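You operate a simulated robot arm through the tools that you are given. There is no shell and no other tool.

The job below is to be done with a simulated two-armed robot. You get a single attempt, and the scene is never put back.

Task
Send the batch to store tank two until the display shows 60 litres.
Fine: stop the circulating pump first, then tank switch, then selector; stop the pump at the figure, selector back on mix; no trip.

The check looks at the end state, three seconds after you hand in, the way a careful person would. Anything else that was tipped, shoved, dropped, spilled or broken makes it a failure.

Robot
Two 7-joint arms with two-finger grippers on one trunk that stands fixed in place. Base frame: the origin is at the foot of the trunk, x ahead of it, y to its left, z up. Lengths are in m, angles in degrees, forces in N, time in s.
The left shoulder is at [0.06, 0.123, 1.02], the right one opposite. With the tool pointing down near the work surface each hand reaches from about 0.36 to 0.8 m from the base axis, measured 20 degrees to its own side. Payload 1.47 kg a hand.
The tool frame of a hand sits at the grasp point between the pads (the TCP): z along the fingers, y along the line on which they close. The tips reach 0.016 m beyond it. Largest opening 0.087 m; the body of the gripper starts 0.055 m behind the TCP.
Orientation is told as [roll, pitch, yaw] about the base's x, y, z axes, in that order, counted from this pose: with the fingers straight down and closing along the base's y, the tool's x points along the base's -x, its y along +y and its z along -z.

Tools
- The arms move only by the tool arm_command. It takes "left_deltas", "right_deltas" or both (then of equal length, played together; a hand with none holds still); each is a list that holds one entry, the list of rows, each a list of 7 numbers: the shift along the tool's x, y, z in units of 30 mm (1.0 is 30 mm), then the turn, a rotation vector about the tool's x, y, z in units of 5 degrees (1.0 is 5 degrees), then the closure, from 0 (fully open) to 1 (shut). In form: [[[dx, dy, dz, wx, wy, wz, jaw], ...]]. A call has 1 to 20 rows; each row shifts and turns the commanded pose from where the row before left it, along the tool's axes as they then stand. A call with a number of a shift or a turn outside -1 to 1 is refused whole. Rows are played at 5 a second. More than 0.05 m and 8.6 degrees between two rows, or a gripper value outside its range, and nothing of the call is played. A pose out of reach is approached as far as the arm can. The call stops where the force on the tool passes 40 N (or 10 N more than at its start, if that is more) or the arm is blocked; 0.2 s more then pass. Each finger travels about 0.153 m/s and halts on what it meets, pressing with about 24 N; the grip force reading is that of the motor and also rises with nothing between the fingers. The clock runs only during rows and for 0.2 s after the last one: add rows that do not move to give the fingers time. The reply holds the time, the measured pose of the TCP, the force on the tool along the base axes, the opening and the grip force, in the units named above and with some noise, with the torque about the TCP (base axes, N m) and any sound that the robot's microphone picked up.
- Cameras (640 x 400 px; columns grow to the right, rows downward): "scene" is now at [0.0789, -0.0535, 1.5942]; the picture's right is [-0.59, -0.80, 0.00], its down [-0.46, 0.34, -0.82] and it looks along [0.66, -0.49, -0.57] (base axes); focal length 321 px, centre (320, 200). "left" rides on the left gripper at [0.073, -0.012, -0.09] in its tool frame; the picture's right is [0.16, 0.99, 0.00], its down [-0.72, 0.12, -0.68] and it looks along [-0.67, 0.11, 0.73] (tool axes); focal length 247 px, centre (320, 200). "right" rides on the right gripper at [0.073, 0.012, -0.09] in its tool frame; the picture's right is [-0.16, 0.99, 0.00], its down [-0.72, -0.12, -0.68] and it looks along [-0.67, -0.11, 0.73] (tool axes); focal length 247 px, centre (320, 200).
- capture(camera): a new picture of that camera. No time passes.
- move_column(by): slides the trunk up (or, below 0, down) by that many m; the arms and the scene camera ride with it, the base frame stays. It gives what a move gives, with no picture.
- head_to(pan, tilt): turns the head with the scene camera to pan (to the left, within 120 degrees either way) and tilt (down, from -29 to 69), counted from straight ahead of the robot. It gives what a move gives.
- probe_pixels(camera, pixels): for up to 12 pixels [column, row] of the newest picture of that camera ("zoom" is the newest enlarged one), the place [x, y, z] in the base frame of the surface seen there, good to about 0.002 m. No time passes.
- enlarge(camera, box): a new picture of the part [left, top, right, bottom] of that camera's present view, enlarged. No time passes.
- finish_job(): hands the job in; it is judged then, once.

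Open the grippers and draw the arms clear of the work before you hand the job in, unless the task says otherwise.

The tools are called as name(argument=value, ...) on one line, values as JSON. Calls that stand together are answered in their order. arm_command: Moves the arms, as the interface text tells. Its arguments: {"type":"object","properties":{"left_deltas":{"type":"array","items":{"type":"array","items":{"type":"array","items":{"type":"number"}}}},"right_deltas":{"type":"array","items":{"type":"array","items":{"type":"array","items":{"type":"number"}}}}},"required":[]} The other tools are called the same way: move_column (by) slides the trunk up or down; head_to (pan, tilt) turns the head that bears the scene camera; capture (camera) takes a picture; probe_pixels (camera, pixels) gives the place of the surface under pixels of a picture; enlarge (camera, box) takes an enlarged picture of a part of a camera's view; finish_job () hands the job in.

At the start:

```text
t: 0.0
left_tool_pos: [0.3906, -0.048, 1.3642]
left_ee_rot: [0.0, 0.0, -0.1]
left_force: [-0.6, 0.2, 0.1]
left_wrist_torque: [0.0, 0.0, -0.02]
left_gripper_width: 0.087
left_finger_force: 0.1
right_tool_pos: [0.3388, -0.4686, 1.3456]
right_ee_rot: [0.0, 0.0, 0.0]
right_force: [-0.4, 0.5, -0.8]
right_wrist_torque: [0.01, -0.02, -0.01]
right_gripper_width: 0.087
right_finger_force: 0.1
trunk travel left (down, up): [-0.175, 0.055]
head pan, tilt: [-36.5, 34.5]
```

scene: 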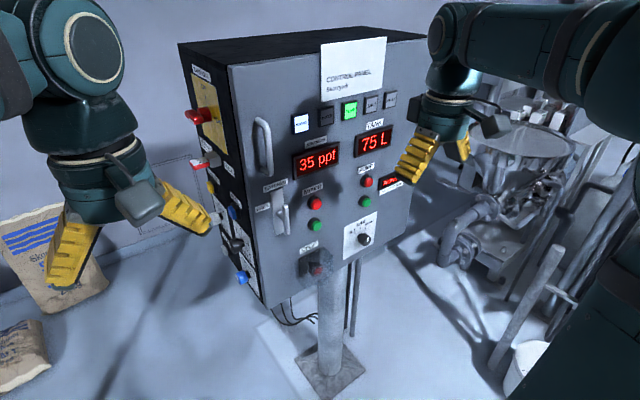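
right: 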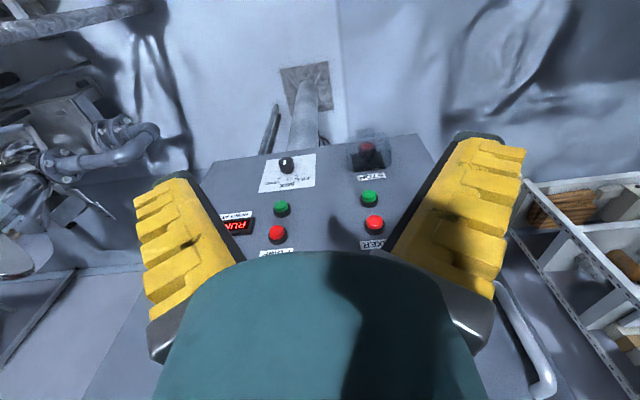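
left: 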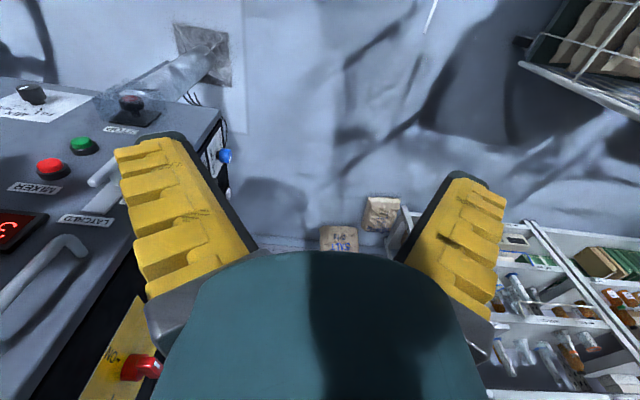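

The scene shows a control panel around (310,170) with displays "35 ppt" and "75 L", buttons and a selector. I enlarge several parts to read the labels.

enlarge(camera="scene", box=[230, 30, 430, 155])

enlarge(camera="scene", box=[250, 140, 430, 290])

enlarge(camera="scene", box=[175, 50, 275, 300])

```text
3.20 times, centred on (330, 92) of scene
```

zoom: 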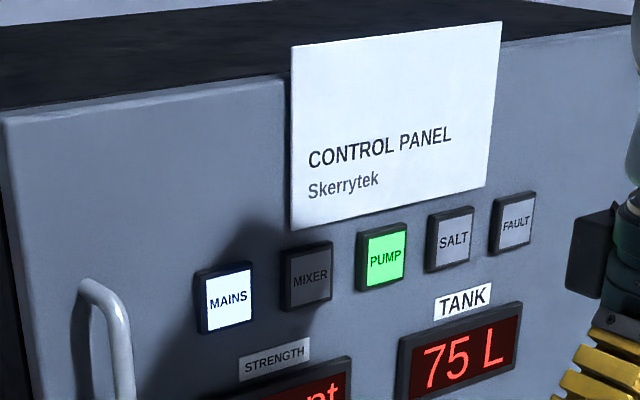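

```text
2.67 times, centred on (340, 215) of scene
```

zoom: 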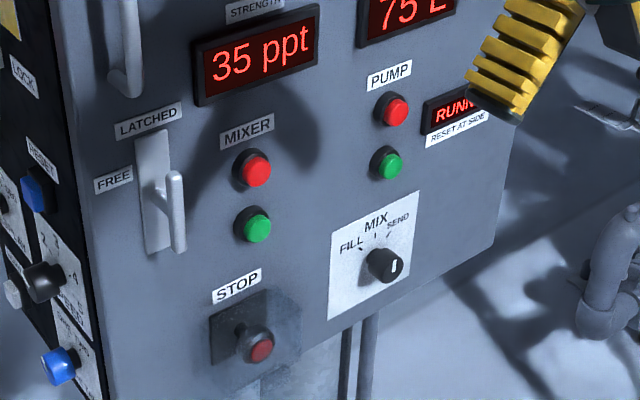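

```text
1.60 times, centred on (225, 175) of scene
```

zoom: 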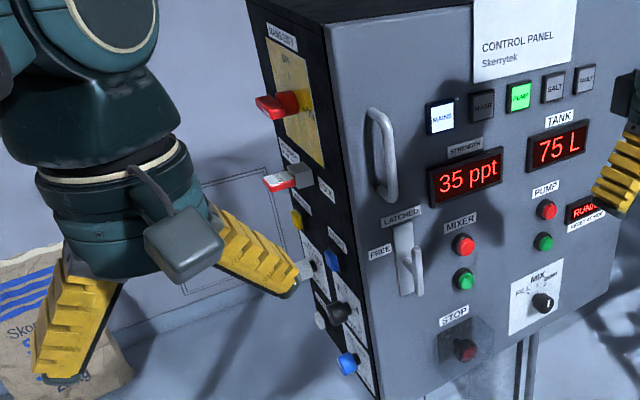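

The front face bears pump red/green buttons at about (367,182)/(365,202), the selector at (365,239); a side face has more controls. I probe the geometry.

capture(camera="scene")

probe_pixels(camera="scene", pixels=[[235, 75], [262, 300], [400, 235], [367, 182], [365, 202], [365, 239], [315, 204], [314, 225], [317, 269], [284, 218], [350, 130], [340, 240]])

probe_pixels(camera="scene", pixels=[[190, 60], [210, 70], [200, 115], [205, 162], [211, 188], [233, 213], [235, 245], [242, 278], [220, 215], [245, 255], [225, 100], [250, 180]])

```text
taken
```

scene: 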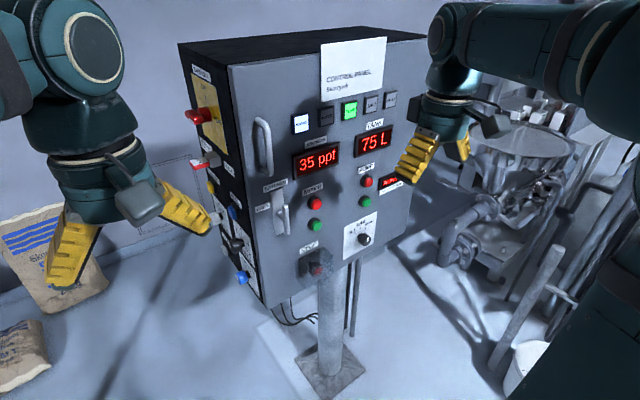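

```text
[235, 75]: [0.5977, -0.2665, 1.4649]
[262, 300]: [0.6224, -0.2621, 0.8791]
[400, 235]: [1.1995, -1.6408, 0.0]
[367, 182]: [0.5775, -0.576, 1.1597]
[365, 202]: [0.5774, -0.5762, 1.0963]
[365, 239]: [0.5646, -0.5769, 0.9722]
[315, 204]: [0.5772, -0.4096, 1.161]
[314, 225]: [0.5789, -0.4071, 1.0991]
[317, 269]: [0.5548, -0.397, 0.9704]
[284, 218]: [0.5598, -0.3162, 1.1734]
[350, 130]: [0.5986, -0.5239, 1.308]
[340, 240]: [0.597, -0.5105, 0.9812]
```

```text
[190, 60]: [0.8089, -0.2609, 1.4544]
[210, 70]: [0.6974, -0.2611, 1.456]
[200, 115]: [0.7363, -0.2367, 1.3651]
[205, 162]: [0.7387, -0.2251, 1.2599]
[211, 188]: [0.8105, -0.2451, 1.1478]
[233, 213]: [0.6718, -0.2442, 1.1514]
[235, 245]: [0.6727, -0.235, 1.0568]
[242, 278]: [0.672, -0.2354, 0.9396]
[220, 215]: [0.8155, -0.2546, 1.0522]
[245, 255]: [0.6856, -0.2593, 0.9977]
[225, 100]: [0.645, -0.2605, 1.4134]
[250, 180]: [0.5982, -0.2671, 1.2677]
```

The front face lies at x≈0.60 and the side face at y≈-0.26. The right wrist camera sees the selector at (286,163) and pump buttons at (280,209)/(277,233); I enlarge those, and also look at the left camera.

enlarge(camera="right", box=[200, 130, 440, 280])

enlarge(camera="scene", box=[330, 160, 410, 260])

enlarge(camera="scene", box=[180, 150, 270, 300])

```text
2.67 times, centred on (320, 205) of right
```

zoom: 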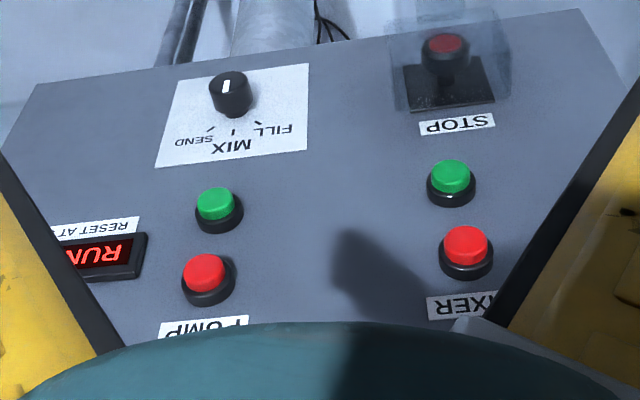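

```text
4.00 times, centred on (370, 210) of scene
```

zoom: 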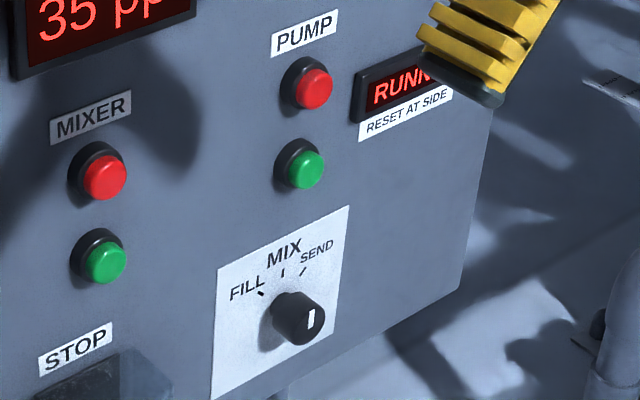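

```text
2.67 times, centred on (225, 225) of scene
```

zoom: 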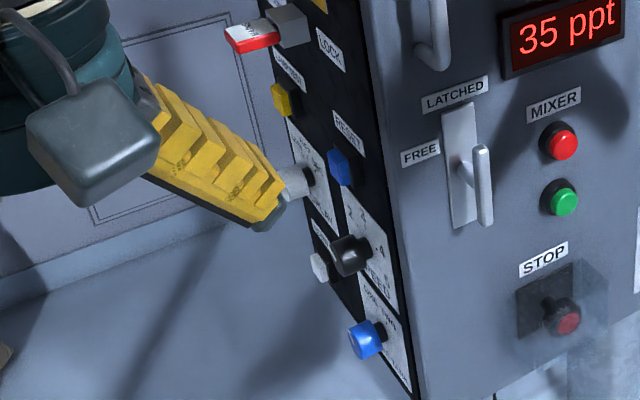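

The selector at zoom (300,315) points to MIX now. Next I swing the left hand away in +y and turn it to point at the side face (-y), so its camera can read the side labels.

arm_command(left_deltas=[[[0, 1, 0, 0, 0, 0, 0], [0, 1, 0, 0, 0, 0, 0], [0, 1, 0, 0, 0, 0, 0], [0, 1, 0, 0, 0, 0, 0], [0, 0, 0, 1, 0, 0, 0], [0, 0, 0, 1, 0, 0, 0], [0, 0, 0, 1, 0, 0, 0], [0, 0, 0, 1, 0, 0, 0], [0, 0, 0, 1, 0, 0, 0], [0, 0, 0, 1, 0, 0, 0], [0, 0, 0, 1, 0, 0, 0], [0, 0, 0, 1, 0, 0, 0], [0, 0, 0, 1, 0, 0, 0], [0, 0, 0, 1, 0, 0, 0], [0, 0, 0, 1, 0, 0, 0], [0, 0, 0, 1, 0, 0, 0]]])

```text
t: 3.4
left_tool_pos: [0.3905, 0.074, 1.3638]
left_ee_rot: [-60.1, 0.0, 0.0]
left_force: [0.5, 0.4, 0.0]
left_wrist_torque: [0.01, 0.01, -0.01]
left_gripper_width: 0.0871
left_finger_force: 0.0
right_tool_pos: [0.3386, -0.469, 1.3446]
right_ee_rot: [0.0, 0.0, -0.1]
right_force: [0.6, -0.6, 0.4]
right_wrist_torque: [0.0, 0.04, 0.0]
right_gripper_width: 0.087
right_finger_force: 0.0
trunk travel left (down, up): [-0.175, 0.055]
head pan, tilt: [-36.5, 34.5]
```

Roll is at -60; I complete the turn to -90 and lower the hand to about z=1.15.

arm_command(left_deltas=[[[0, 0, 0, 1, 0, 0, 0], [0, 0, 0, 1, 0, 0, 0], [0, 0, 0, 1, 0, 0, 0], [0, 0, 0, 1, 0, 0, 0], [0, 0, 0, 1, 0, 0, 0], [0, 0, 0, 1, 0, 0, 0], [0, 1, 0, 0, 0, 0, 0], [0, 1, 0, 0, 0, 0, 0], [0, 1, 0, 0, 0, 0, 0], [0, 1, 0, 0, 0, 0, 0], [0, 1, 0, 0, 0, 0, 0], [0, 1, 0, 0, 0, 0, 0]]])

capture(camera="left")

capture(camera="scene")

```text
t: 6.0
left_tool_pos: [0.3918, 0.0722, 1.1834]
left_ee_rot: [-90.1, 0.0, 0.1]
left_force: [-0.2, 0.0, -0.6]
left_wrist_torque: [0.0, 0.03, 0.01]
left_gripper_width: 0.0871
left_finger_force: 0.1
right_tool_pos: [0.3397, -0.4675, 1.3449]
right_ee_rot: [0.0, 0.0, 0.0]
right_force: [-1.2, -0.7, 0.5]
right_wrist_torque: [0.03, 0.0, 0.01]
right_gripper_width: 0.0871
right_finger_force: 0.1
trunk travel left (down, up): [-0.175, 0.055]
head pan, tilt: [-36.5, 34.5]
```

```text
taken
```

left: 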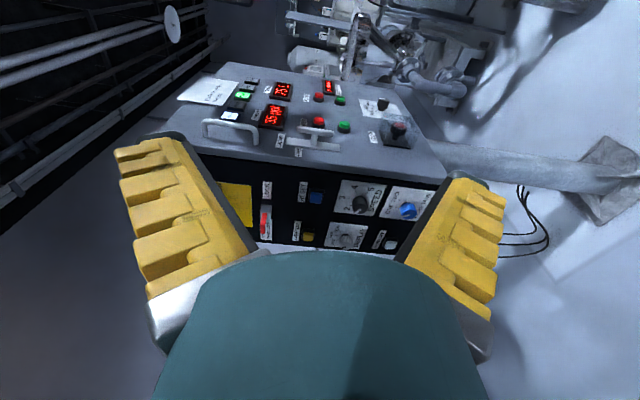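

```text
taken
```

scene: 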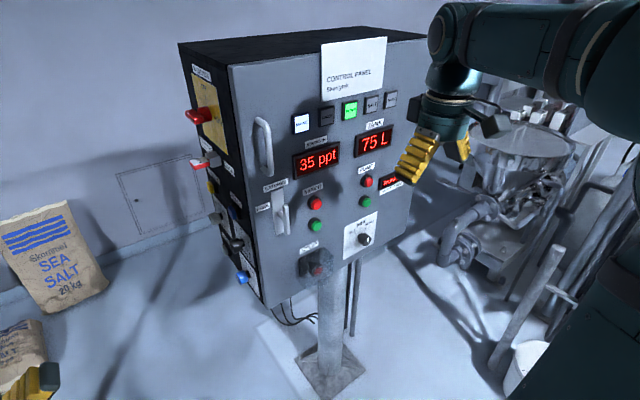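

The left camera now sees the side controls around (240-430,180-250). I enlarge them in both cameras to read the labels.

enlarge(camera="left", box=[220, 165, 460, 265])

enlarge(camera="left", box=[320, 170, 440, 255])

enlarge(camera="scene", box=[175, 60, 275, 300])

```text
2.67 times, centred on (340, 215) of left
```

zoom: 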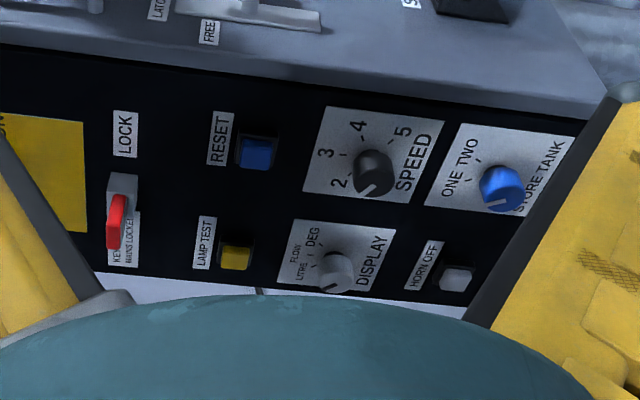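

```text
4.71 times, centred on (380, 212) of left
```

zoom: 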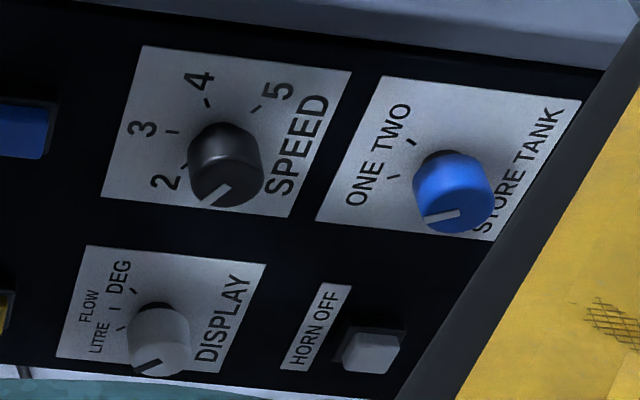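

```text
1.67 times, centred on (225, 180) of scene
```

zoom: 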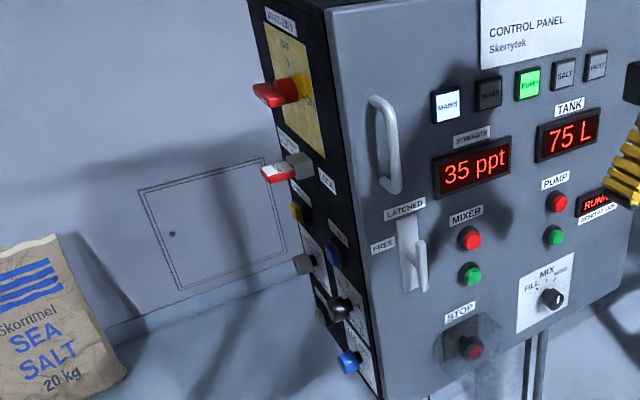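

Labels read: STORE TANK is the blue knob (now on ONE), SPEED black, DISPLAY grey. First the pump must be stopped: I turn the right hand to point forward (+x) with jaws shut, shifting to y≈-0.576.

arm_command(right_deltas=[[[0, -0.2, 0, 0, -1, 0, 1], [0, -0.2, 0, 0, -1, 0, 1], [0, -0.2, 0, 0, -1, 0, 1], [0, -0.2, 0, 0, -1, 0, 1], [0, -0.2, 0, 0, -1, 0, 1], [0, -0.2, 0, 0, -1, 0, 1], [0, -0.2, 0, 0, -1, 0, 1], [0, -0.2, 0, 0, -1, 0, 1], [0, -0.2, 0, 0, -1, 0, 1], [0, -0.2, 0, 0, -1, 0, 1], [0, -0.2, 0, 0, -1, 0, 1], [0, -0.2, 0, 0, -1, 0, 1], [0, -0.2, 0, 0, -1, 0, 1], [0, -0.2, 0, 0, -1, 0, 1], [0, -0.2, 0, 0, -1, 0, 1], [0, -0.2, 0, 0, -1, 0, 1], [0, -0.2, 0, 0, -1, 0, 1], [0, -0.2, 0, 0, -1, 0, 1]]])

capture(camera="right")

capture(camera="scene")

```text
t: 9.8
left_tool_pos: [0.3918, 0.0719, 1.1833]
left_ee_rot: [-90.1, 0.0, 0.1]
left_force: [0.3, -0.5, 0.5]
left_wrist_torque: [0.0, -0.03, -0.03]
left_gripper_width: 0.0869
left_finger_force: 0.1
right_tool_pos: [0.3378, -0.5782, 1.3436]
right_ee_rot: [135.8, -89.9, -135.8]
right_force: [0.2, 0.3, -0.2]
right_wrist_torque: [-0.01, 0.02, 0.0]
right_gripper_width: 0.0
right_finger_force: 24.1
trunk travel left (down, up): [-0.175, 0.055]
head pan, tilt: [-36.5, 34.5]
```

```text
taken
```

right: 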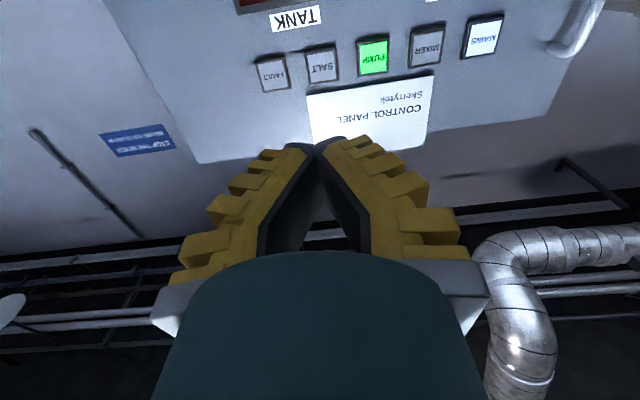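

```text
taken
```

scene: 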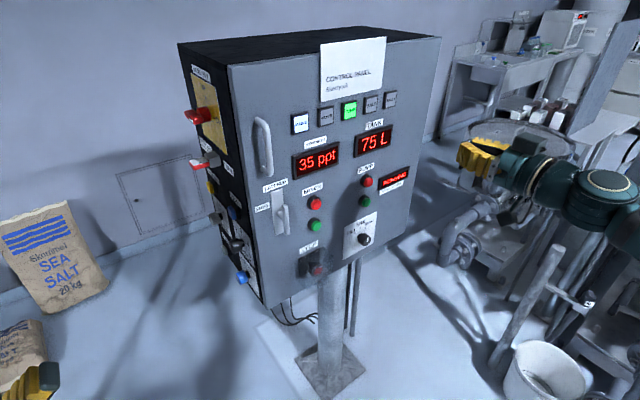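

A blue notice is visible in the right view at (137,140) and the whole front is now clear in the scene. I enlarge both and probe the buttons precisely.

enlarge(camera="right", box=[90, 115, 190, 165])

enlarge(camera="scene", box=[330, 100, 430, 260])

enlarge(camera="scene", box=[345, 165, 415, 255])

```text
6.40 times, centred on (140, 140) of right
```

zoom: 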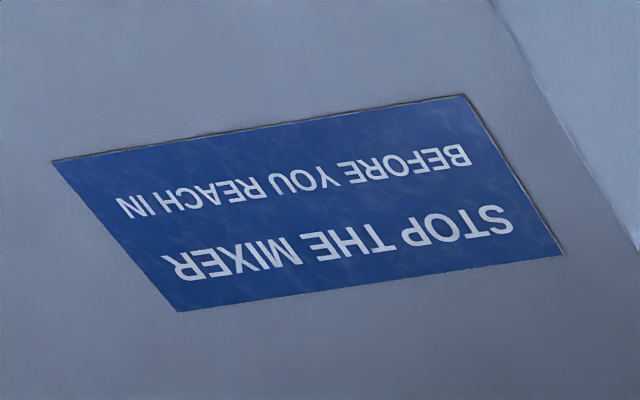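

```text
2.50 times, centred on (380, 180) of scene
```

zoom: 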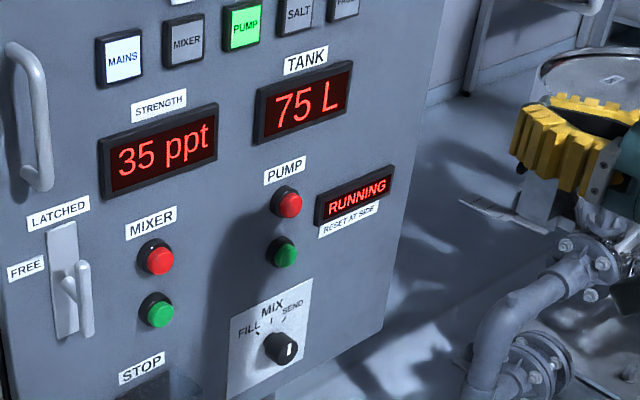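

```text
4.44 times, centred on (380, 210) of scene
```

zoom: 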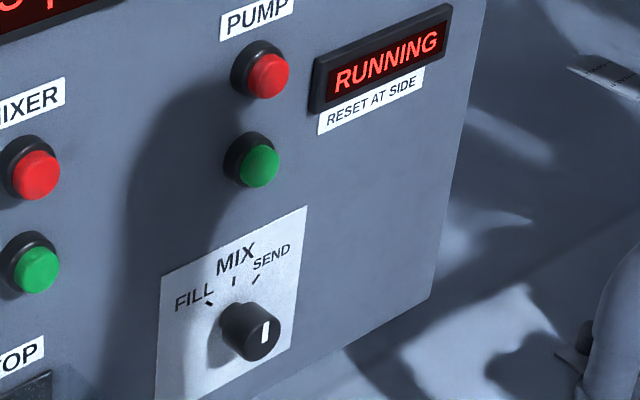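

I probe the cap faces and knob on this zoom: red (271,75), green (260,166), knob face (262,335), ticks FILL (209,303), MIX (234,282), SEND (257,279).

probe_pixels(camera="zoom", pixels=[[271, 75], [284, 75], [260, 166], [274, 166], [262, 335], [275, 335], [252, 335], [266, 320], [209, 303], [234, 282], [257, 279], [300, 250]])

probe_pixels(camera="zoom", pixels=[[235, 60], [245, 45], [245, 100], [226, 165], [236, 135], [245, 183], [225, 335], [240, 310], [240, 350], [320, 100], [440, 30], [380, 60]])

```text
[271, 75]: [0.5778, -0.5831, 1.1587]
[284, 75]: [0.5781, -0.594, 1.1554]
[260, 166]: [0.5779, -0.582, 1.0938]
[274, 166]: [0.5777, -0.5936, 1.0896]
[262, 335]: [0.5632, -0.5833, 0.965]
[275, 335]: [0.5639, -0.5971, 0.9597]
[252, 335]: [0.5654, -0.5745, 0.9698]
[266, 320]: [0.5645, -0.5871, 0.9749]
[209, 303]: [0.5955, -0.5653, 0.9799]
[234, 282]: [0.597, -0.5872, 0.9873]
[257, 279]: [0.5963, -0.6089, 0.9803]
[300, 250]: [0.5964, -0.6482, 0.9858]
```

```text
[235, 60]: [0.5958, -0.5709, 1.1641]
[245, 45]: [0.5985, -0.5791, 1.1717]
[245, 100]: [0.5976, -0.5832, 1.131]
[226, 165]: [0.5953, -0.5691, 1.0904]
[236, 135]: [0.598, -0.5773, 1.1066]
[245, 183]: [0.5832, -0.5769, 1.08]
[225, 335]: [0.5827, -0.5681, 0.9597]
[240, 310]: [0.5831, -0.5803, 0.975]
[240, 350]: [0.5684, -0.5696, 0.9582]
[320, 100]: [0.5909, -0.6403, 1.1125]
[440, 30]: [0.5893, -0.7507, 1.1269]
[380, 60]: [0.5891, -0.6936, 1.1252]
```

The red cap face sits near (0.578,-0.585,1.157). I bring the shut right fingertips to about 6 cm ahead of it and check alignment.

arm_command(right_deltas=[[[0.889, -0.033, 0.771, 0, 0, 0, 1], [0.889, -0.033, 0.771, 0, 0, 0, 1], [0.889, -0.033, 0.771, 0, 0, 0, 1], [0.889, -0.033, 0.771, 0, 0, 0, 1], [0.889, -0.033, 0.771, 0, 0, 0, 1], [0.889, -0.033, 0.771, 0, 0, 0, 1], [0.889, -0.033, 0.771, 0, 0, 0, 1], [0, 0, 0, 0, 0, 0, 1]]])

capture(camera="right")

capture(camera="scene")

```text
t: 11.6
left_tool_pos: [0.3903, 0.0722, 1.1828]
left_ee_rot: [-90.0, 0.0, 0.0]
left_force: [-0.2, 0.7, -0.1]
left_wrist_torque: [0.0, 0.02, 0.03]
left_gripper_width: 0.0872
left_finger_force: 0.1
right_tool_pos: [0.4988, -0.5835, 1.1578]
right_ee_rot: [-149.9, -90.0, 150.0]
right_force: [0.2, 0.6, 0.4]
right_wrist_torque: [0.02, -0.01, 0.01]
right_gripper_width: 0.0001
right_finger_force: 24.1
trunk travel left (down, up): [-0.175, 0.055]
head pan, tilt: [-36.5, 34.5]
```

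```text
taken
```

right: 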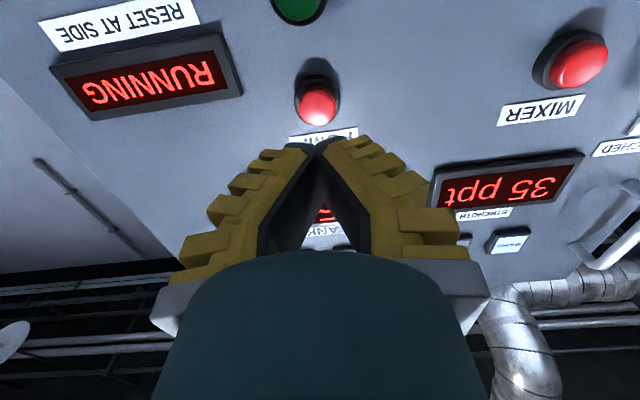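

```text
taken
```

scene: 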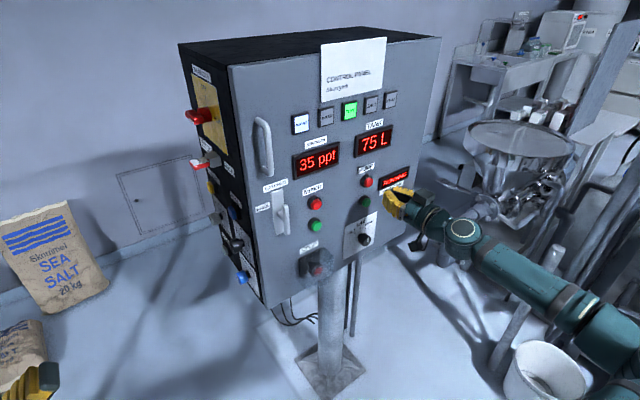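

The right camera shows the red cap at (318,106) with the finger tips at (315,145). I probe the cap and bezel for exact centre.

probe_pixels(camera="right", pixels=[[318, 106], [302, 106], [334, 106], [318, 92], [318, 121], [298, 12], [575, 65], [315, 150], [305, 150], [326, 150]])

enlarge(camera="right", box=[240, 50, 400, 150])

```text
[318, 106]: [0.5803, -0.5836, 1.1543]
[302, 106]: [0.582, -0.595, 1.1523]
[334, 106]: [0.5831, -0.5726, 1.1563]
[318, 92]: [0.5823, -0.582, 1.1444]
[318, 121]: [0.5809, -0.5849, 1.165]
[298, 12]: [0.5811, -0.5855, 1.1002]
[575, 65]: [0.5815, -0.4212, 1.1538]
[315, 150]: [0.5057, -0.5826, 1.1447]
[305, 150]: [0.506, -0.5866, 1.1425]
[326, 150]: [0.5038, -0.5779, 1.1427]
```

```text
4.00 times, centred on (320, 100) of right
```

zoom: 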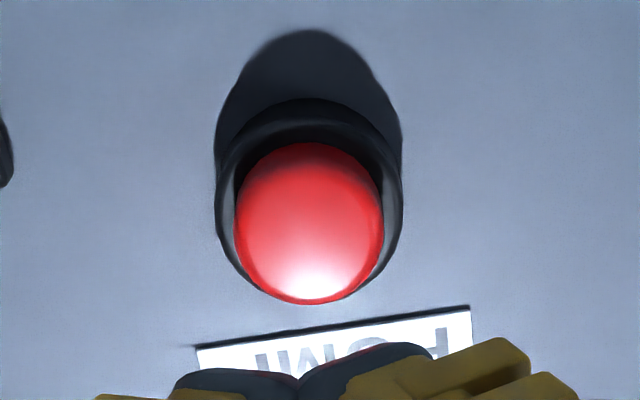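

The cap centre is about (0.579,-0.584,1.155), well aligned. I advance to just before the cap, then press in small steps.

arm_command(right_deltas=[[[0.09, 0, 0.9, 0, 0, 0, 1], [0, 0, 0.9, 0, 0, 0, 1], [0, 0, 0.1, 0, 0, 0, 1], [0, 0, 0.1, 0, 0, 0, 1], [0, 0, 0.1, 0, 0, 0, 1], [0, 0, 0.1, 0, 0, 0, 1]]])

enlarge(camera="scene", box=[270, 80, 430, 260])

capture(camera="right")

```text
t: 13.0
left_tool_pos: [0.3919, 0.0717, 1.1846]
left_ee_rot: [-90.0, 0.0, 0.1]
left_force: [0.4, -1.0, 0.5]
left_wrist_torque: [0.01, 0.02, 0.02]
left_gripper_width: 0.0871
left_finger_force: 0.1
right_tool_pos: [0.5664, -0.5838, 1.1541]
right_ee_rot: [-36.5, -89.9, 36.5]
right_force: [0.8, -0.3, -0.6]
right_wrist_torque: [0.01, 0.02, -0.01]
right_gripper_width: 0.0003
right_finger_force: 24.4
trunk travel left (down, up): [-0.175, 0.055]
head pan, tilt: [-36.5, 34.5]
```

```text
2.22 times, centred on (350, 170) of scene
```

zoom: 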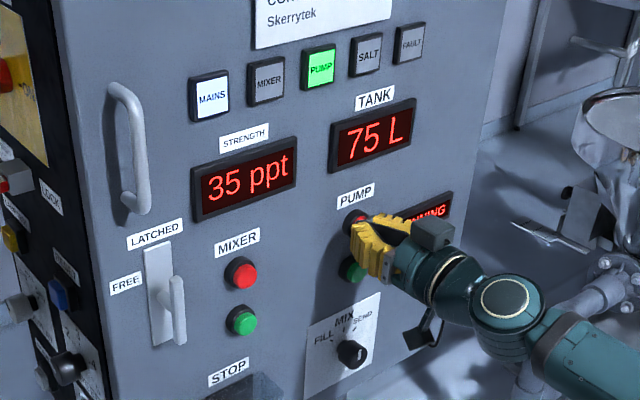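

```text
taken
```

right: 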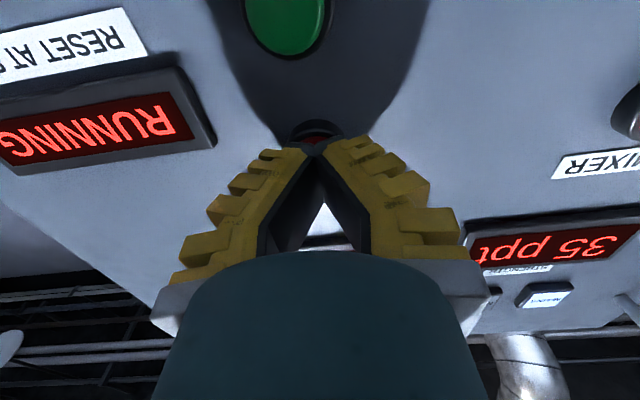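

The tips are at about x=0.582 with hardly any force, PUMP lamp still green. I keep pressing in 2 mm steps.

arm_command(right_deltas=[[[0, 0, 0.07, 0, 0, 0, 1], [0, 0, 0.07, 0, 0, 0, 1], [0, 0, 0.07, 0, 0, 0, 1]]])

enlarge(camera="scene", box=[270, 80, 430, 260])

```text
t: 13.8
left_tool_pos: [0.391, 0.0715, 1.1834]
left_ee_rot: [-90.0, 0.0, 0.0]
left_force: [0.3, 0.3, 0.5]
left_wrist_torque: [-0.01, -0.06, 0.02]
left_gripper_width: 0.087
left_finger_force: 0.1
right_tool_pos: [0.5723, -0.5831, 1.1552]
right_ee_rot: [-118.7, -90.1, 118.9]
right_force: [-3.2, -0.2, -0.4]
right_wrist_torque: [0.0, 0.0, -0.01]
right_gripper_width: 0.0059
right_finger_force: 28.4
trunk travel left (down, up): [-0.175, 0.055]
head pan, tilt: [-36.5, 34.5]
heard: click
```

```text
2.22 times, centred on (350, 170) of scene
```

zoom: 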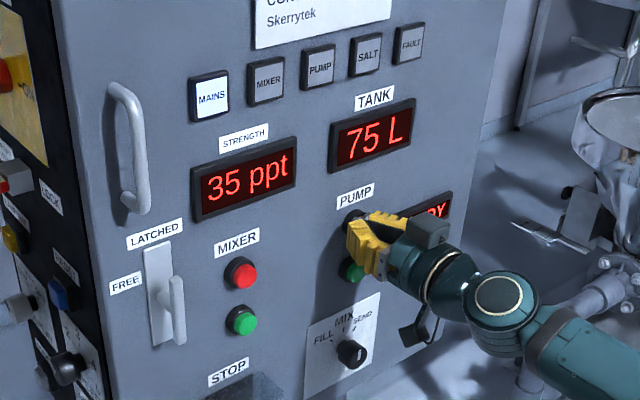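

Click heard, the PUMP lamp went dark and the readout says READY: pump is stopped. I withdraw the right hand and bring the left hand, open, toward the blue STORE TANK knob.

arm_command(right_deltas=[[[0, 0, -1, 0, 0, 0, 1], [0, 0, -1, 0, 0, 0, 1], [0, 0, -1, 0, 0, 0, 1], [0, 0, -1, 0, 0, 0, 1], [0, 0, 0, 0, 0, 0, 1], [0, 0, 0, 0, 0, 0, 1], [0, 0, 0, 0, 0, 0, 1], [0, 0, 0, 0, 0, 0, 1], [0, 0, 0, 0, 0, 0, 1], [0, 0, 0, 0, 0, 0, 1], [0, 0, 0, 0, 0, 0, 1], [0, 0, 0, 0, 0, 0, 1], [0, 0, 0, 0, 0, 0, 1], [0, 0, 0, 0, 0, 0, 1], [0, 0, 0, 0, 0, 0, 1]]], left_deltas=[[[-0.937, 0.81, 0, 0, 0, 0, 0], [-0.937, 0.81, 0, 0, 0, 0, 0], [-0.937, 0.81, 0, 0, 0, 0, 0], [-0.937, 0.81, 0, 0, 0, 0, 0], [-0.937, 0.81, 0, 0, 0, 0, 0], [-0.937, 0.81, 0, 0, 0, 0, 0], [-0.937, 0.81, 0, 0, 0, 0, 0], [-0.937, 0.81, 0, 0, 0, 0, 0], [-0.937, 0.81, 0, 0, 0, 0, 0], [-0.937, 0.81, 0, 0, 0, 0, 0], [0, 0, 1, 0, 0, 0, 0], [0, 0, 1, 0, 0, 0, 0], [0, 0, 1, 0, 0, 0, 0], [0, 0, 1, 0, 0, 0, 0], [0, 0, 1, 0, 0, 0, 0]]])

capture(camera="left")

capture(camera="scene")

```text
t: 17.0
left_tool_pos: [0.6726, -0.0781, 0.9398]
left_ee_rot: [-90.0, 0.0, 0.1]
left_force: [-0.9, 0.0, -0.2]
left_wrist_torque: [0.02, 0.01, 0.0]
left_gripper_width: 0.0872
left_finger_force: 0.1
right_tool_pos: [0.4523, -0.5831, 1.1533]
right_ee_rot: [92.8, -90.0, -92.7]
right_force: [-0.1, -0.5, 0.7]
right_wrist_torque: [0.01, 0.01, 0.0]
right_gripper_width: 0.0
right_finger_force: 28.5
trunk travel left (down, up): [-0.175, 0.055]
head pan, tilt: [-36.5, 34.5]
```

```text
taken
```

left: 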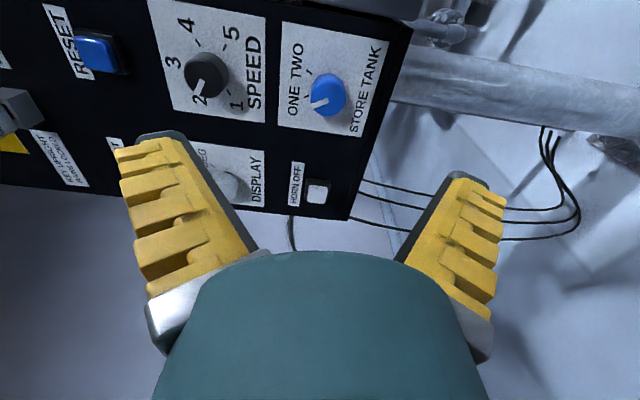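

```text
taken
```

scene: 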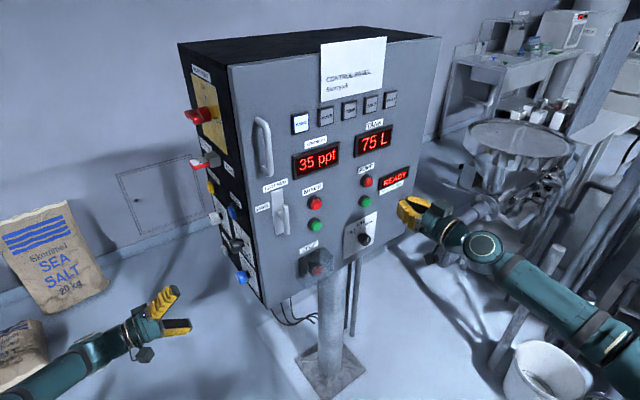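

Pump is READY, and the left camera shows the blue knob at (328,95) pointing to ONE, SPEED pointing to 2. I enlarge and probe the knob and its ticks.

enlarge(camera="left", box=[270, 30, 390, 150])

probe_pixels(camera="zoom", pixels=[[310, 180], [320, 200], [340, 180], [320, 150], [205, 180], [205, 250], [150, 200], [150, 300], [400, 180], [380, 220], [270, 220], [360, 240]])

```text
3.33 times, centred on (330, 90) of left
```

zoom: 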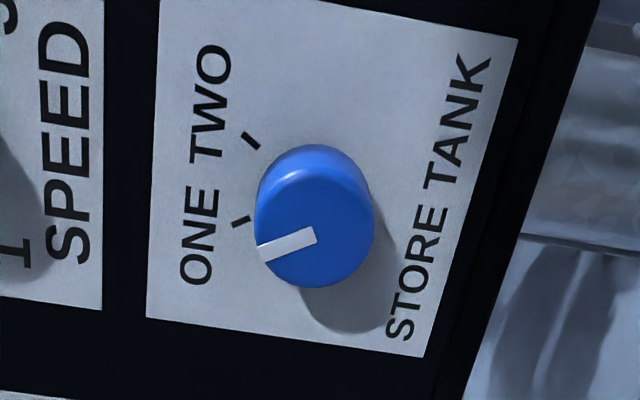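

```text
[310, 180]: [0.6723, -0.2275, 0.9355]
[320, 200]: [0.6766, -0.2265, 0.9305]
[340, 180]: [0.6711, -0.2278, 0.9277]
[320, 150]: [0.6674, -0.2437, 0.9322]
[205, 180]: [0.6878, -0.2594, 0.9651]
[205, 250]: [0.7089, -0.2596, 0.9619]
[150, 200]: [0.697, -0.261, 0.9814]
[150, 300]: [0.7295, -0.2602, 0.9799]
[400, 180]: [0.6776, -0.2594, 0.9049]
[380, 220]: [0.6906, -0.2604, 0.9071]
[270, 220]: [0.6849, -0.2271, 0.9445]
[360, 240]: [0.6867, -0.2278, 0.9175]
```

I probe more points to find the knob centre and tick directions.

probe_pixels(camera="zoom", pixels=[[313, 230], [258, 235], [370, 225], [313, 285], [313, 178], [233, 224], [250, 217], [243, 134], [258, 147], [265, 254], [314, 235]])

```text
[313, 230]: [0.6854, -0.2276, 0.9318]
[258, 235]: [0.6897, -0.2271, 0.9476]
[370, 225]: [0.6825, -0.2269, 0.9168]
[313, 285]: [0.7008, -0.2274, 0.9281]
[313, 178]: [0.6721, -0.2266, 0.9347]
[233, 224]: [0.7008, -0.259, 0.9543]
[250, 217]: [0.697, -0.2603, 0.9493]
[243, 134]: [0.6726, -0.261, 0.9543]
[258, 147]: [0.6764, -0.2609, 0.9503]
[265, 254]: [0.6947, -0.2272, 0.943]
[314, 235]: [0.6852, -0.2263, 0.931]
```

The blue knob centre is (0.6865,-0.2275,0.932), radius ≈15 mm, with ticks at about ±33° from vertical. I align the left hand with it, pre-rotate -30°, and approach to y≈-0.186.

arm_command(left_deltas=[[[-0.463, 0.26, 0, 0, 0, 0, 0], [0, 0, 0.6, 0, 0, -1, 0], [0, 0, 0.6, 0, 0, -1, 0], [0, 0, 0.6, 0, 0, -1, 0], [0, 0, 0.6, 0, 0, -1, 0], [0, 0, 0.6, 0, 0, -1, 0], [0, 0, 0.6, 0, 0, -1, 0], [0, 0, 0, 0, 0, 0, 0]]])

capture(camera="left")

enlarge(camera="scene", box=[160, 180, 320, 340])

```text
t: 18.8
left_tool_pos: [0.6849, -0.1864, 0.9333]
left_ee_rot: [-90.0, 30.0, 0.0]
left_force: [0.5, -0.9, -0.5]
left_wrist_torque: [0.02, 0.03, -0.03]
left_gripper_width: 0.0868
left_finger_force: 0.0
right_tool_pos: [0.4518, -0.5836, 1.1549]
right_ee_rot: [-133.5, -90.0, 133.5]
right_force: [1.0, -1.0, -0.1]
right_wrist_torque: [0.0, 0.01, 0.03]
right_gripper_width: 0.0
right_finger_force: 28.3
trunk travel left (down, up): [-0.175, 0.055]
head pan, tilt: [-36.5, 34.5]
```

```text
taken
```

left: 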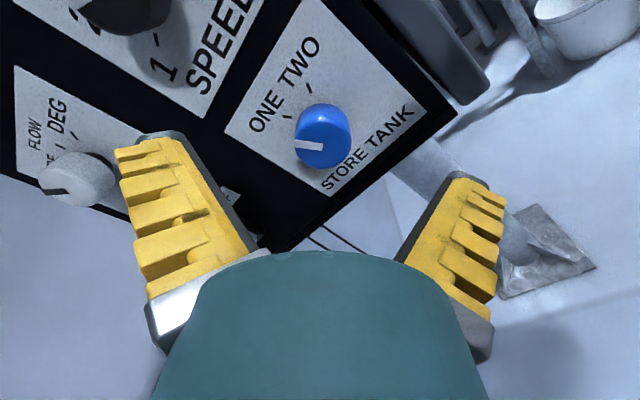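

```text
2.50 times, centred on (240, 260) of scene
```

zoom: 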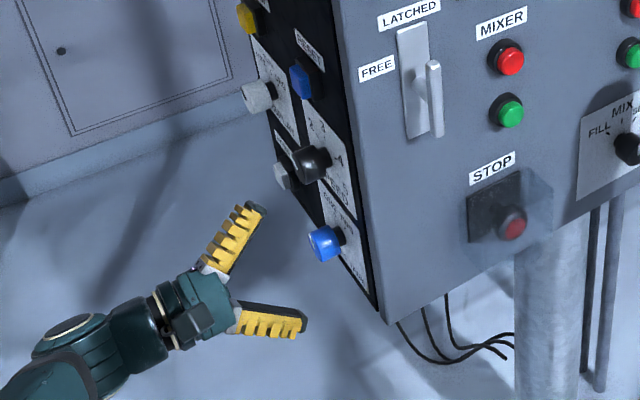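

The knob sits at (322,135) between the fingers. I re-probe its face for centring before closing in.

probe_pixels(camera="left", pixels=[[322, 148], [297, 150], [350, 140], [322, 166], [322, 125]])

enlarge(camera="left", box=[260, 80, 380, 200])

```text
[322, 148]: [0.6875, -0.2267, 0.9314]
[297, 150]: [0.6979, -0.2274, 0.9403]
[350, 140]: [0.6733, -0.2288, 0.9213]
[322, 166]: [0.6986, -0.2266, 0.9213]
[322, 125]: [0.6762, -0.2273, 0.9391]
```

```text
3.33 times, centred on (320, 140) of left
```

zoom: 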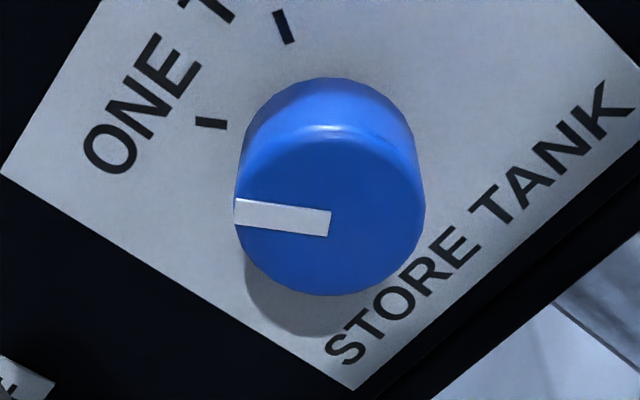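

Centred within 2 mm. I nudge the centring, move in to y≈-0.236 and close on the knob.

arm_command(left_deltas=[[[-0.073, 0.027, 0.85, 0, 0, 0, 0], [0, 0, 0.8, 0, 0, 0, 0], [0, 0, 0, 0, 0, 0, 0], [0, 0, 0, 0, 0, 0, 0.5], [0, 0, 0, 0, 0, 0, 1], [0, 0, 0, 0, 0, 0, 1], [0, 0, 0, 0, 0, 0, 1]]])

capture(camera="left")

```text
t: 20.4
left_tool_pos: [0.6821, -0.2334, 0.9325]
left_ee_rot: [-90.1, 30.0, 0.1]
left_force: [-4.3, 4.9, -1.4]
left_wrist_torque: [0.21, 0.01, 0.34]
left_gripper_width: 0.0273
left_finger_force: 30.3
left hand out of reach, approached as far as the arm can: row 2
right_tool_pos: [0.4513, -0.582, 1.1541]
right_ee_rot: [-123.8, -90.1, 123.8]
right_force: [-0.7, -0.1, -0.4]
right_wrist_torque: [0.01, -0.02, 0.0]
right_gripper_width: 0.0002
right_finger_force: 28.0
trunk travel left (down, up): [-0.175, 0.055]
head pan, tilt: [-36.5, 34.5]
```

```text
taken
```

left: 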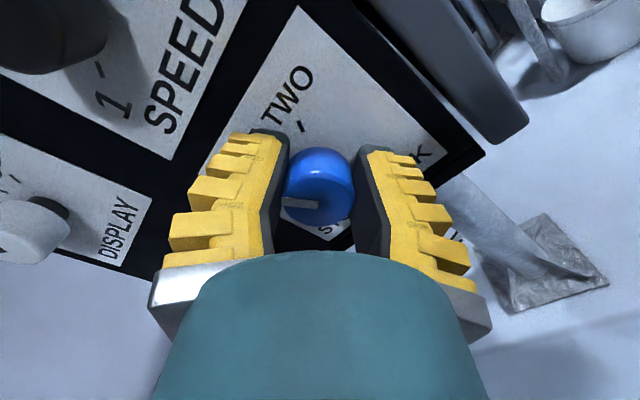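

The grip closed at 27 mm but the reply says the arm was at its reach limit (x=0.682 instead of 0.6865). I release, back off, and lower the trunk to gain reach before turning.

arm_command(left_deltas=[[[0, 0, 0, 0, 0, 0, 0], [0, 0, 0, 0, 0, 0, 0], [0, 0, 0, 0, 0, 0, 0], [0, 0, -0.7, 0, 0, 0, 0], [0, 0, -0.7, 0, 0, 0, 0], [0, 0, -0.7, 0, 0, 0, 0], [0, 0, -0.7, 0, 0, 0, 0], [0, 0, -0.7, 0, 0, 0, 0]]])

enlarge(camera="left", box=[220, 40, 420, 200])

enlarge(camera="scene", box=[270, 80, 430, 260])

```text
t: 22.2
left_tool_pos: [0.7028, -0.1341, 0.9243]
left_ee_rot: [-90.1, 30.0, 0.0]
left_force: [-0.4, -0.8, -0.2]
left_wrist_torque: [0.01, -0.06, 0.03]
left_gripper_width: 0.087
left_finger_force: 0.1
left hand out of reach, approached as far as the arm can: row 4, 5, 6, 7, 8
right_tool_pos: [0.4522, -0.582, 1.1554]
right_ee_rot: [-89.6, -90.0, 89.5]
right_force: [0.4, -0.2, -0.3]
right_wrist_torque: [0.01, -0.02, 0.0]
right_gripper_width: 0.0001
right_finger_force: 28.0
trunk travel left (down, up): [-0.175, 0.055]
head pan, tilt: [-36.5, 34.5]
```

```text
2.50 times, centred on (320, 120) of left
```

zoom: 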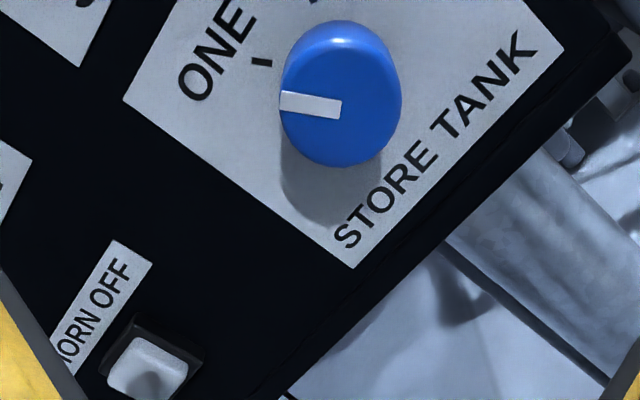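

```text
2.22 times, centred on (350, 170) of scene
```

zoom: 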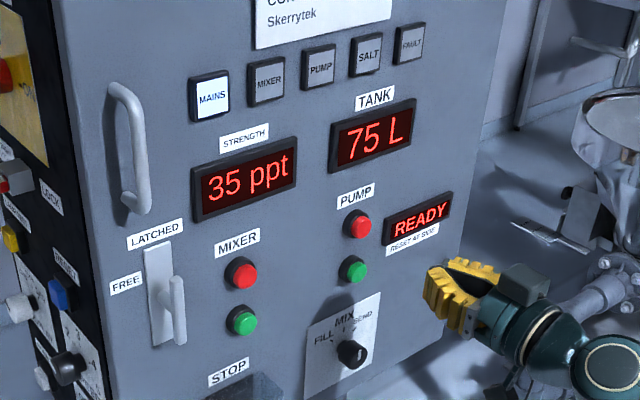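

The knob still points to ONE. The left hand drifted to x=0.703 with out-of-reach notes while backing off, which suggests a wrist joint limit from the -30° pre-rotation; I rotate it back and check whether the pose recovers.

arm_command(left_deltas=[[[0, 0, 0, 0, 0, 0, 0], [0, 0, 0, 0, 0, 1, 0], [0, 0, 0, 0, 0, 1, 0], [0, 0, 0, 0, 0, 1, 0], [0, 0, 0, 0, 0, 1, 0], [0, 0, 0, 0, 0, 1, 0], [0, 0, 0, 0, 0, 1, 0], [0, 0, 0, 0, 0, 0, 0]]])

capture(camera="left")

capture(camera="scene")

```text
t: 24.0
left_tool_pos: [0.7029, -0.1333, 0.9253]
left_ee_rot: [-89.9, 0.0, 0.0]
left_force: [0.2, 0.2, 1.0]
left_wrist_torque: [0.01, -0.01, 0.0]
left_gripper_width: 0.0871
left_finger_force: 0.1
right_tool_pos: [0.4531, -0.5822, 1.1544]
right_ee_rot: [128.7, -90.0, -128.8]
right_force: [-0.4, 0.2, 0.2]
right_wrist_torque: [0.03, -0.02, -0.04]
right_gripper_width: 0.0004
right_finger_force: 28.0
trunk travel left (down, up): [-0.175, 0.055]
head pan, tilt: [-36.5, 34.5]
```

```text
taken
```

left: 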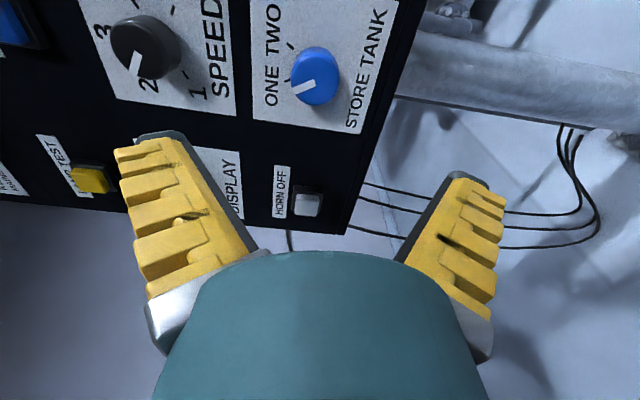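

```text
taken
```

scene: 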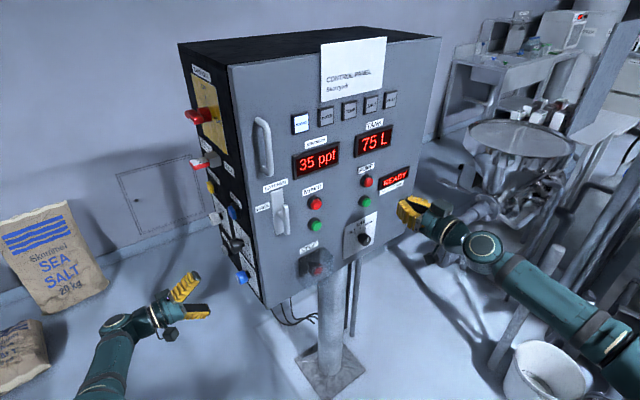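

No reach complaint now and the rotation is back to 0. I lower the trunk by 0.085 m (both hands are well clear of the panel) so the shoulders are level with the knobs.

move_column(by=-0.085)

capture(camera="scene")

```text
t: 25.2
left_tool_pos: [0.7044, -0.1332, 0.8397]
left_ee_rot: [-90.1, 0.0, 0.0]
left_force: [-0.5, 0.0, -0.3]
left_wrist_torque: [0.01, 0.0, 0.0]
left_gripper_width: 0.0868
left_finger_force: 0.2
right_tool_pos: [0.4525, -0.5833, 1.0705]
right_ee_rot: [-149.4, -90.1, 149.5]
right_force: [-0.8, 0.0, -0.1]
right_wrist_torque: [-0.01, 0.05, 0.03]
right_gripper_width: 0.0
right_finger_force: 28.1
trunk travel left (down, up): [-0.09, 0.14]
head pan, tilt: [-36.5, 34.5]
```

```text
taken
```

scene: 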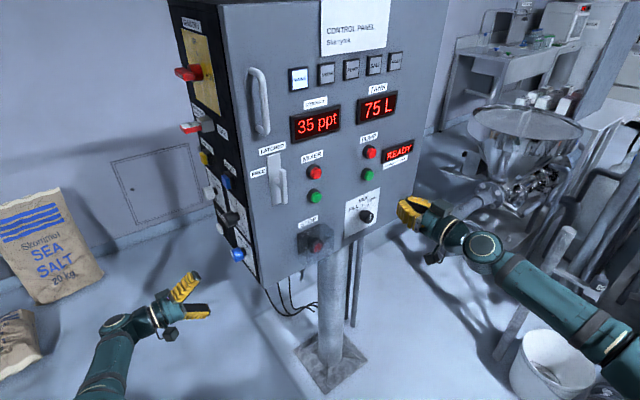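

Trunk lowered. I bring the left hand back level with the knob at (0.6865,-0.17,0.932) and test a +35° turn in the air for reach.

arm_command(left_deltas=[[[0.2, -1, 0, 0, 0, 0, 0], [0.2, -1, 0, 0, 0, 0, 0], [0.197, -1.0, 0, 0, 0, 0, 0], [0, -0.07, 0.6, 0, 0, 0, 0], [0, 0, 0.6, 0, 0, 0, 0], [0, 0, 0, 0, 0, 1, 0], [0, 0, 0, 0, 0, 1, 0], [0, 0, 0, 0, 0, 1, 0], [0, 0, 0, 0, 0, 1, 0], [0, 0, 0, 0, 0, 1, 0], [0, 0, 0, 0, 0, 1, 0], [0, 0, 0, 0, 0, 1, 0], [0, 0, 0, 0, 0, 0, 0]]])

capture(camera="left")

```text
t: 28.0
left_tool_pos: [0.7218, -0.1769, 0.9183]
left_ee_rot: [-89.9, -35.0, 0.0]
left_force: [-0.5, 0.3, 0.4]
left_wrist_torque: [0.01, 0.02, -0.04]
left_gripper_width: 0.0872
left_finger_force: 0.1
left hand out of reach, approached as far as the arm can: row 1, 2, 3, 5
right_tool_pos: [0.4521, -0.5821, 1.0707]
right_ee_rot: [113.9, -90.0, -113.9]
right_force: [1.0, -0.1, 0.7]
right_wrist_torque: [0.0, 0.04, 0.0]
right_gripper_width: 0.0
right_finger_force: 28.2
trunk travel left (down, up): [-0.09, 0.14]
head pan, tilt: [-36.5, 34.5]
```

```text
taken
```

left: 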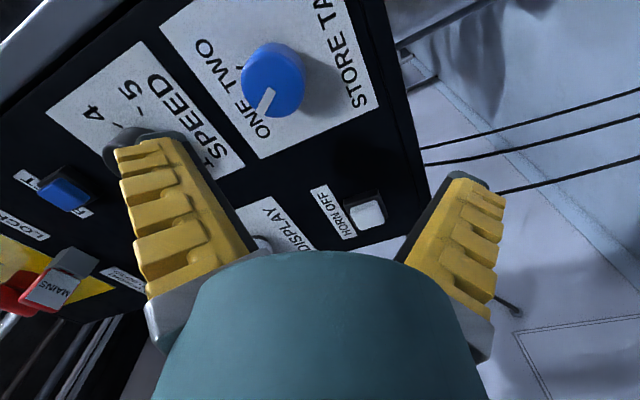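

The hand drifted outward to x=0.722 again with reach notes, so the arm is stuck in a poor posture. I look at the left arm by panning the head.

head_to(pan=5, tilt=50)

capture(camera="scene")

```text
t: 29.1
left_tool_pos: [0.7222, -0.1766, 0.918]
left_ee_rot: [-89.9, -34.9, 0.0]
left_force: [-0.3, -0.3, -0.1]
left_wrist_torque: [-0.02, -0.03, -0.01]
left_gripper_width: 0.0869
left_finger_force: 0.1
right_tool_pos: [0.4513, -0.583, 1.069]
right_ee_rot: [129.0, -90.1, -129.0]
right_force: [-0.9, -0.2, -0.6]
right_wrist_torque: [-0.02, -0.02, 0.0]
right_gripper_width: 0.0
right_finger_force: 27.8
trunk travel left (down, up): [-0.09, 0.14]
head pan, tilt: [5.0, 50.0]
```

```text
taken
```

scene: 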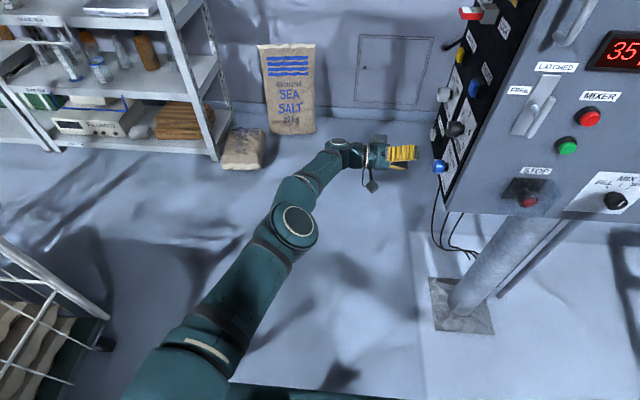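

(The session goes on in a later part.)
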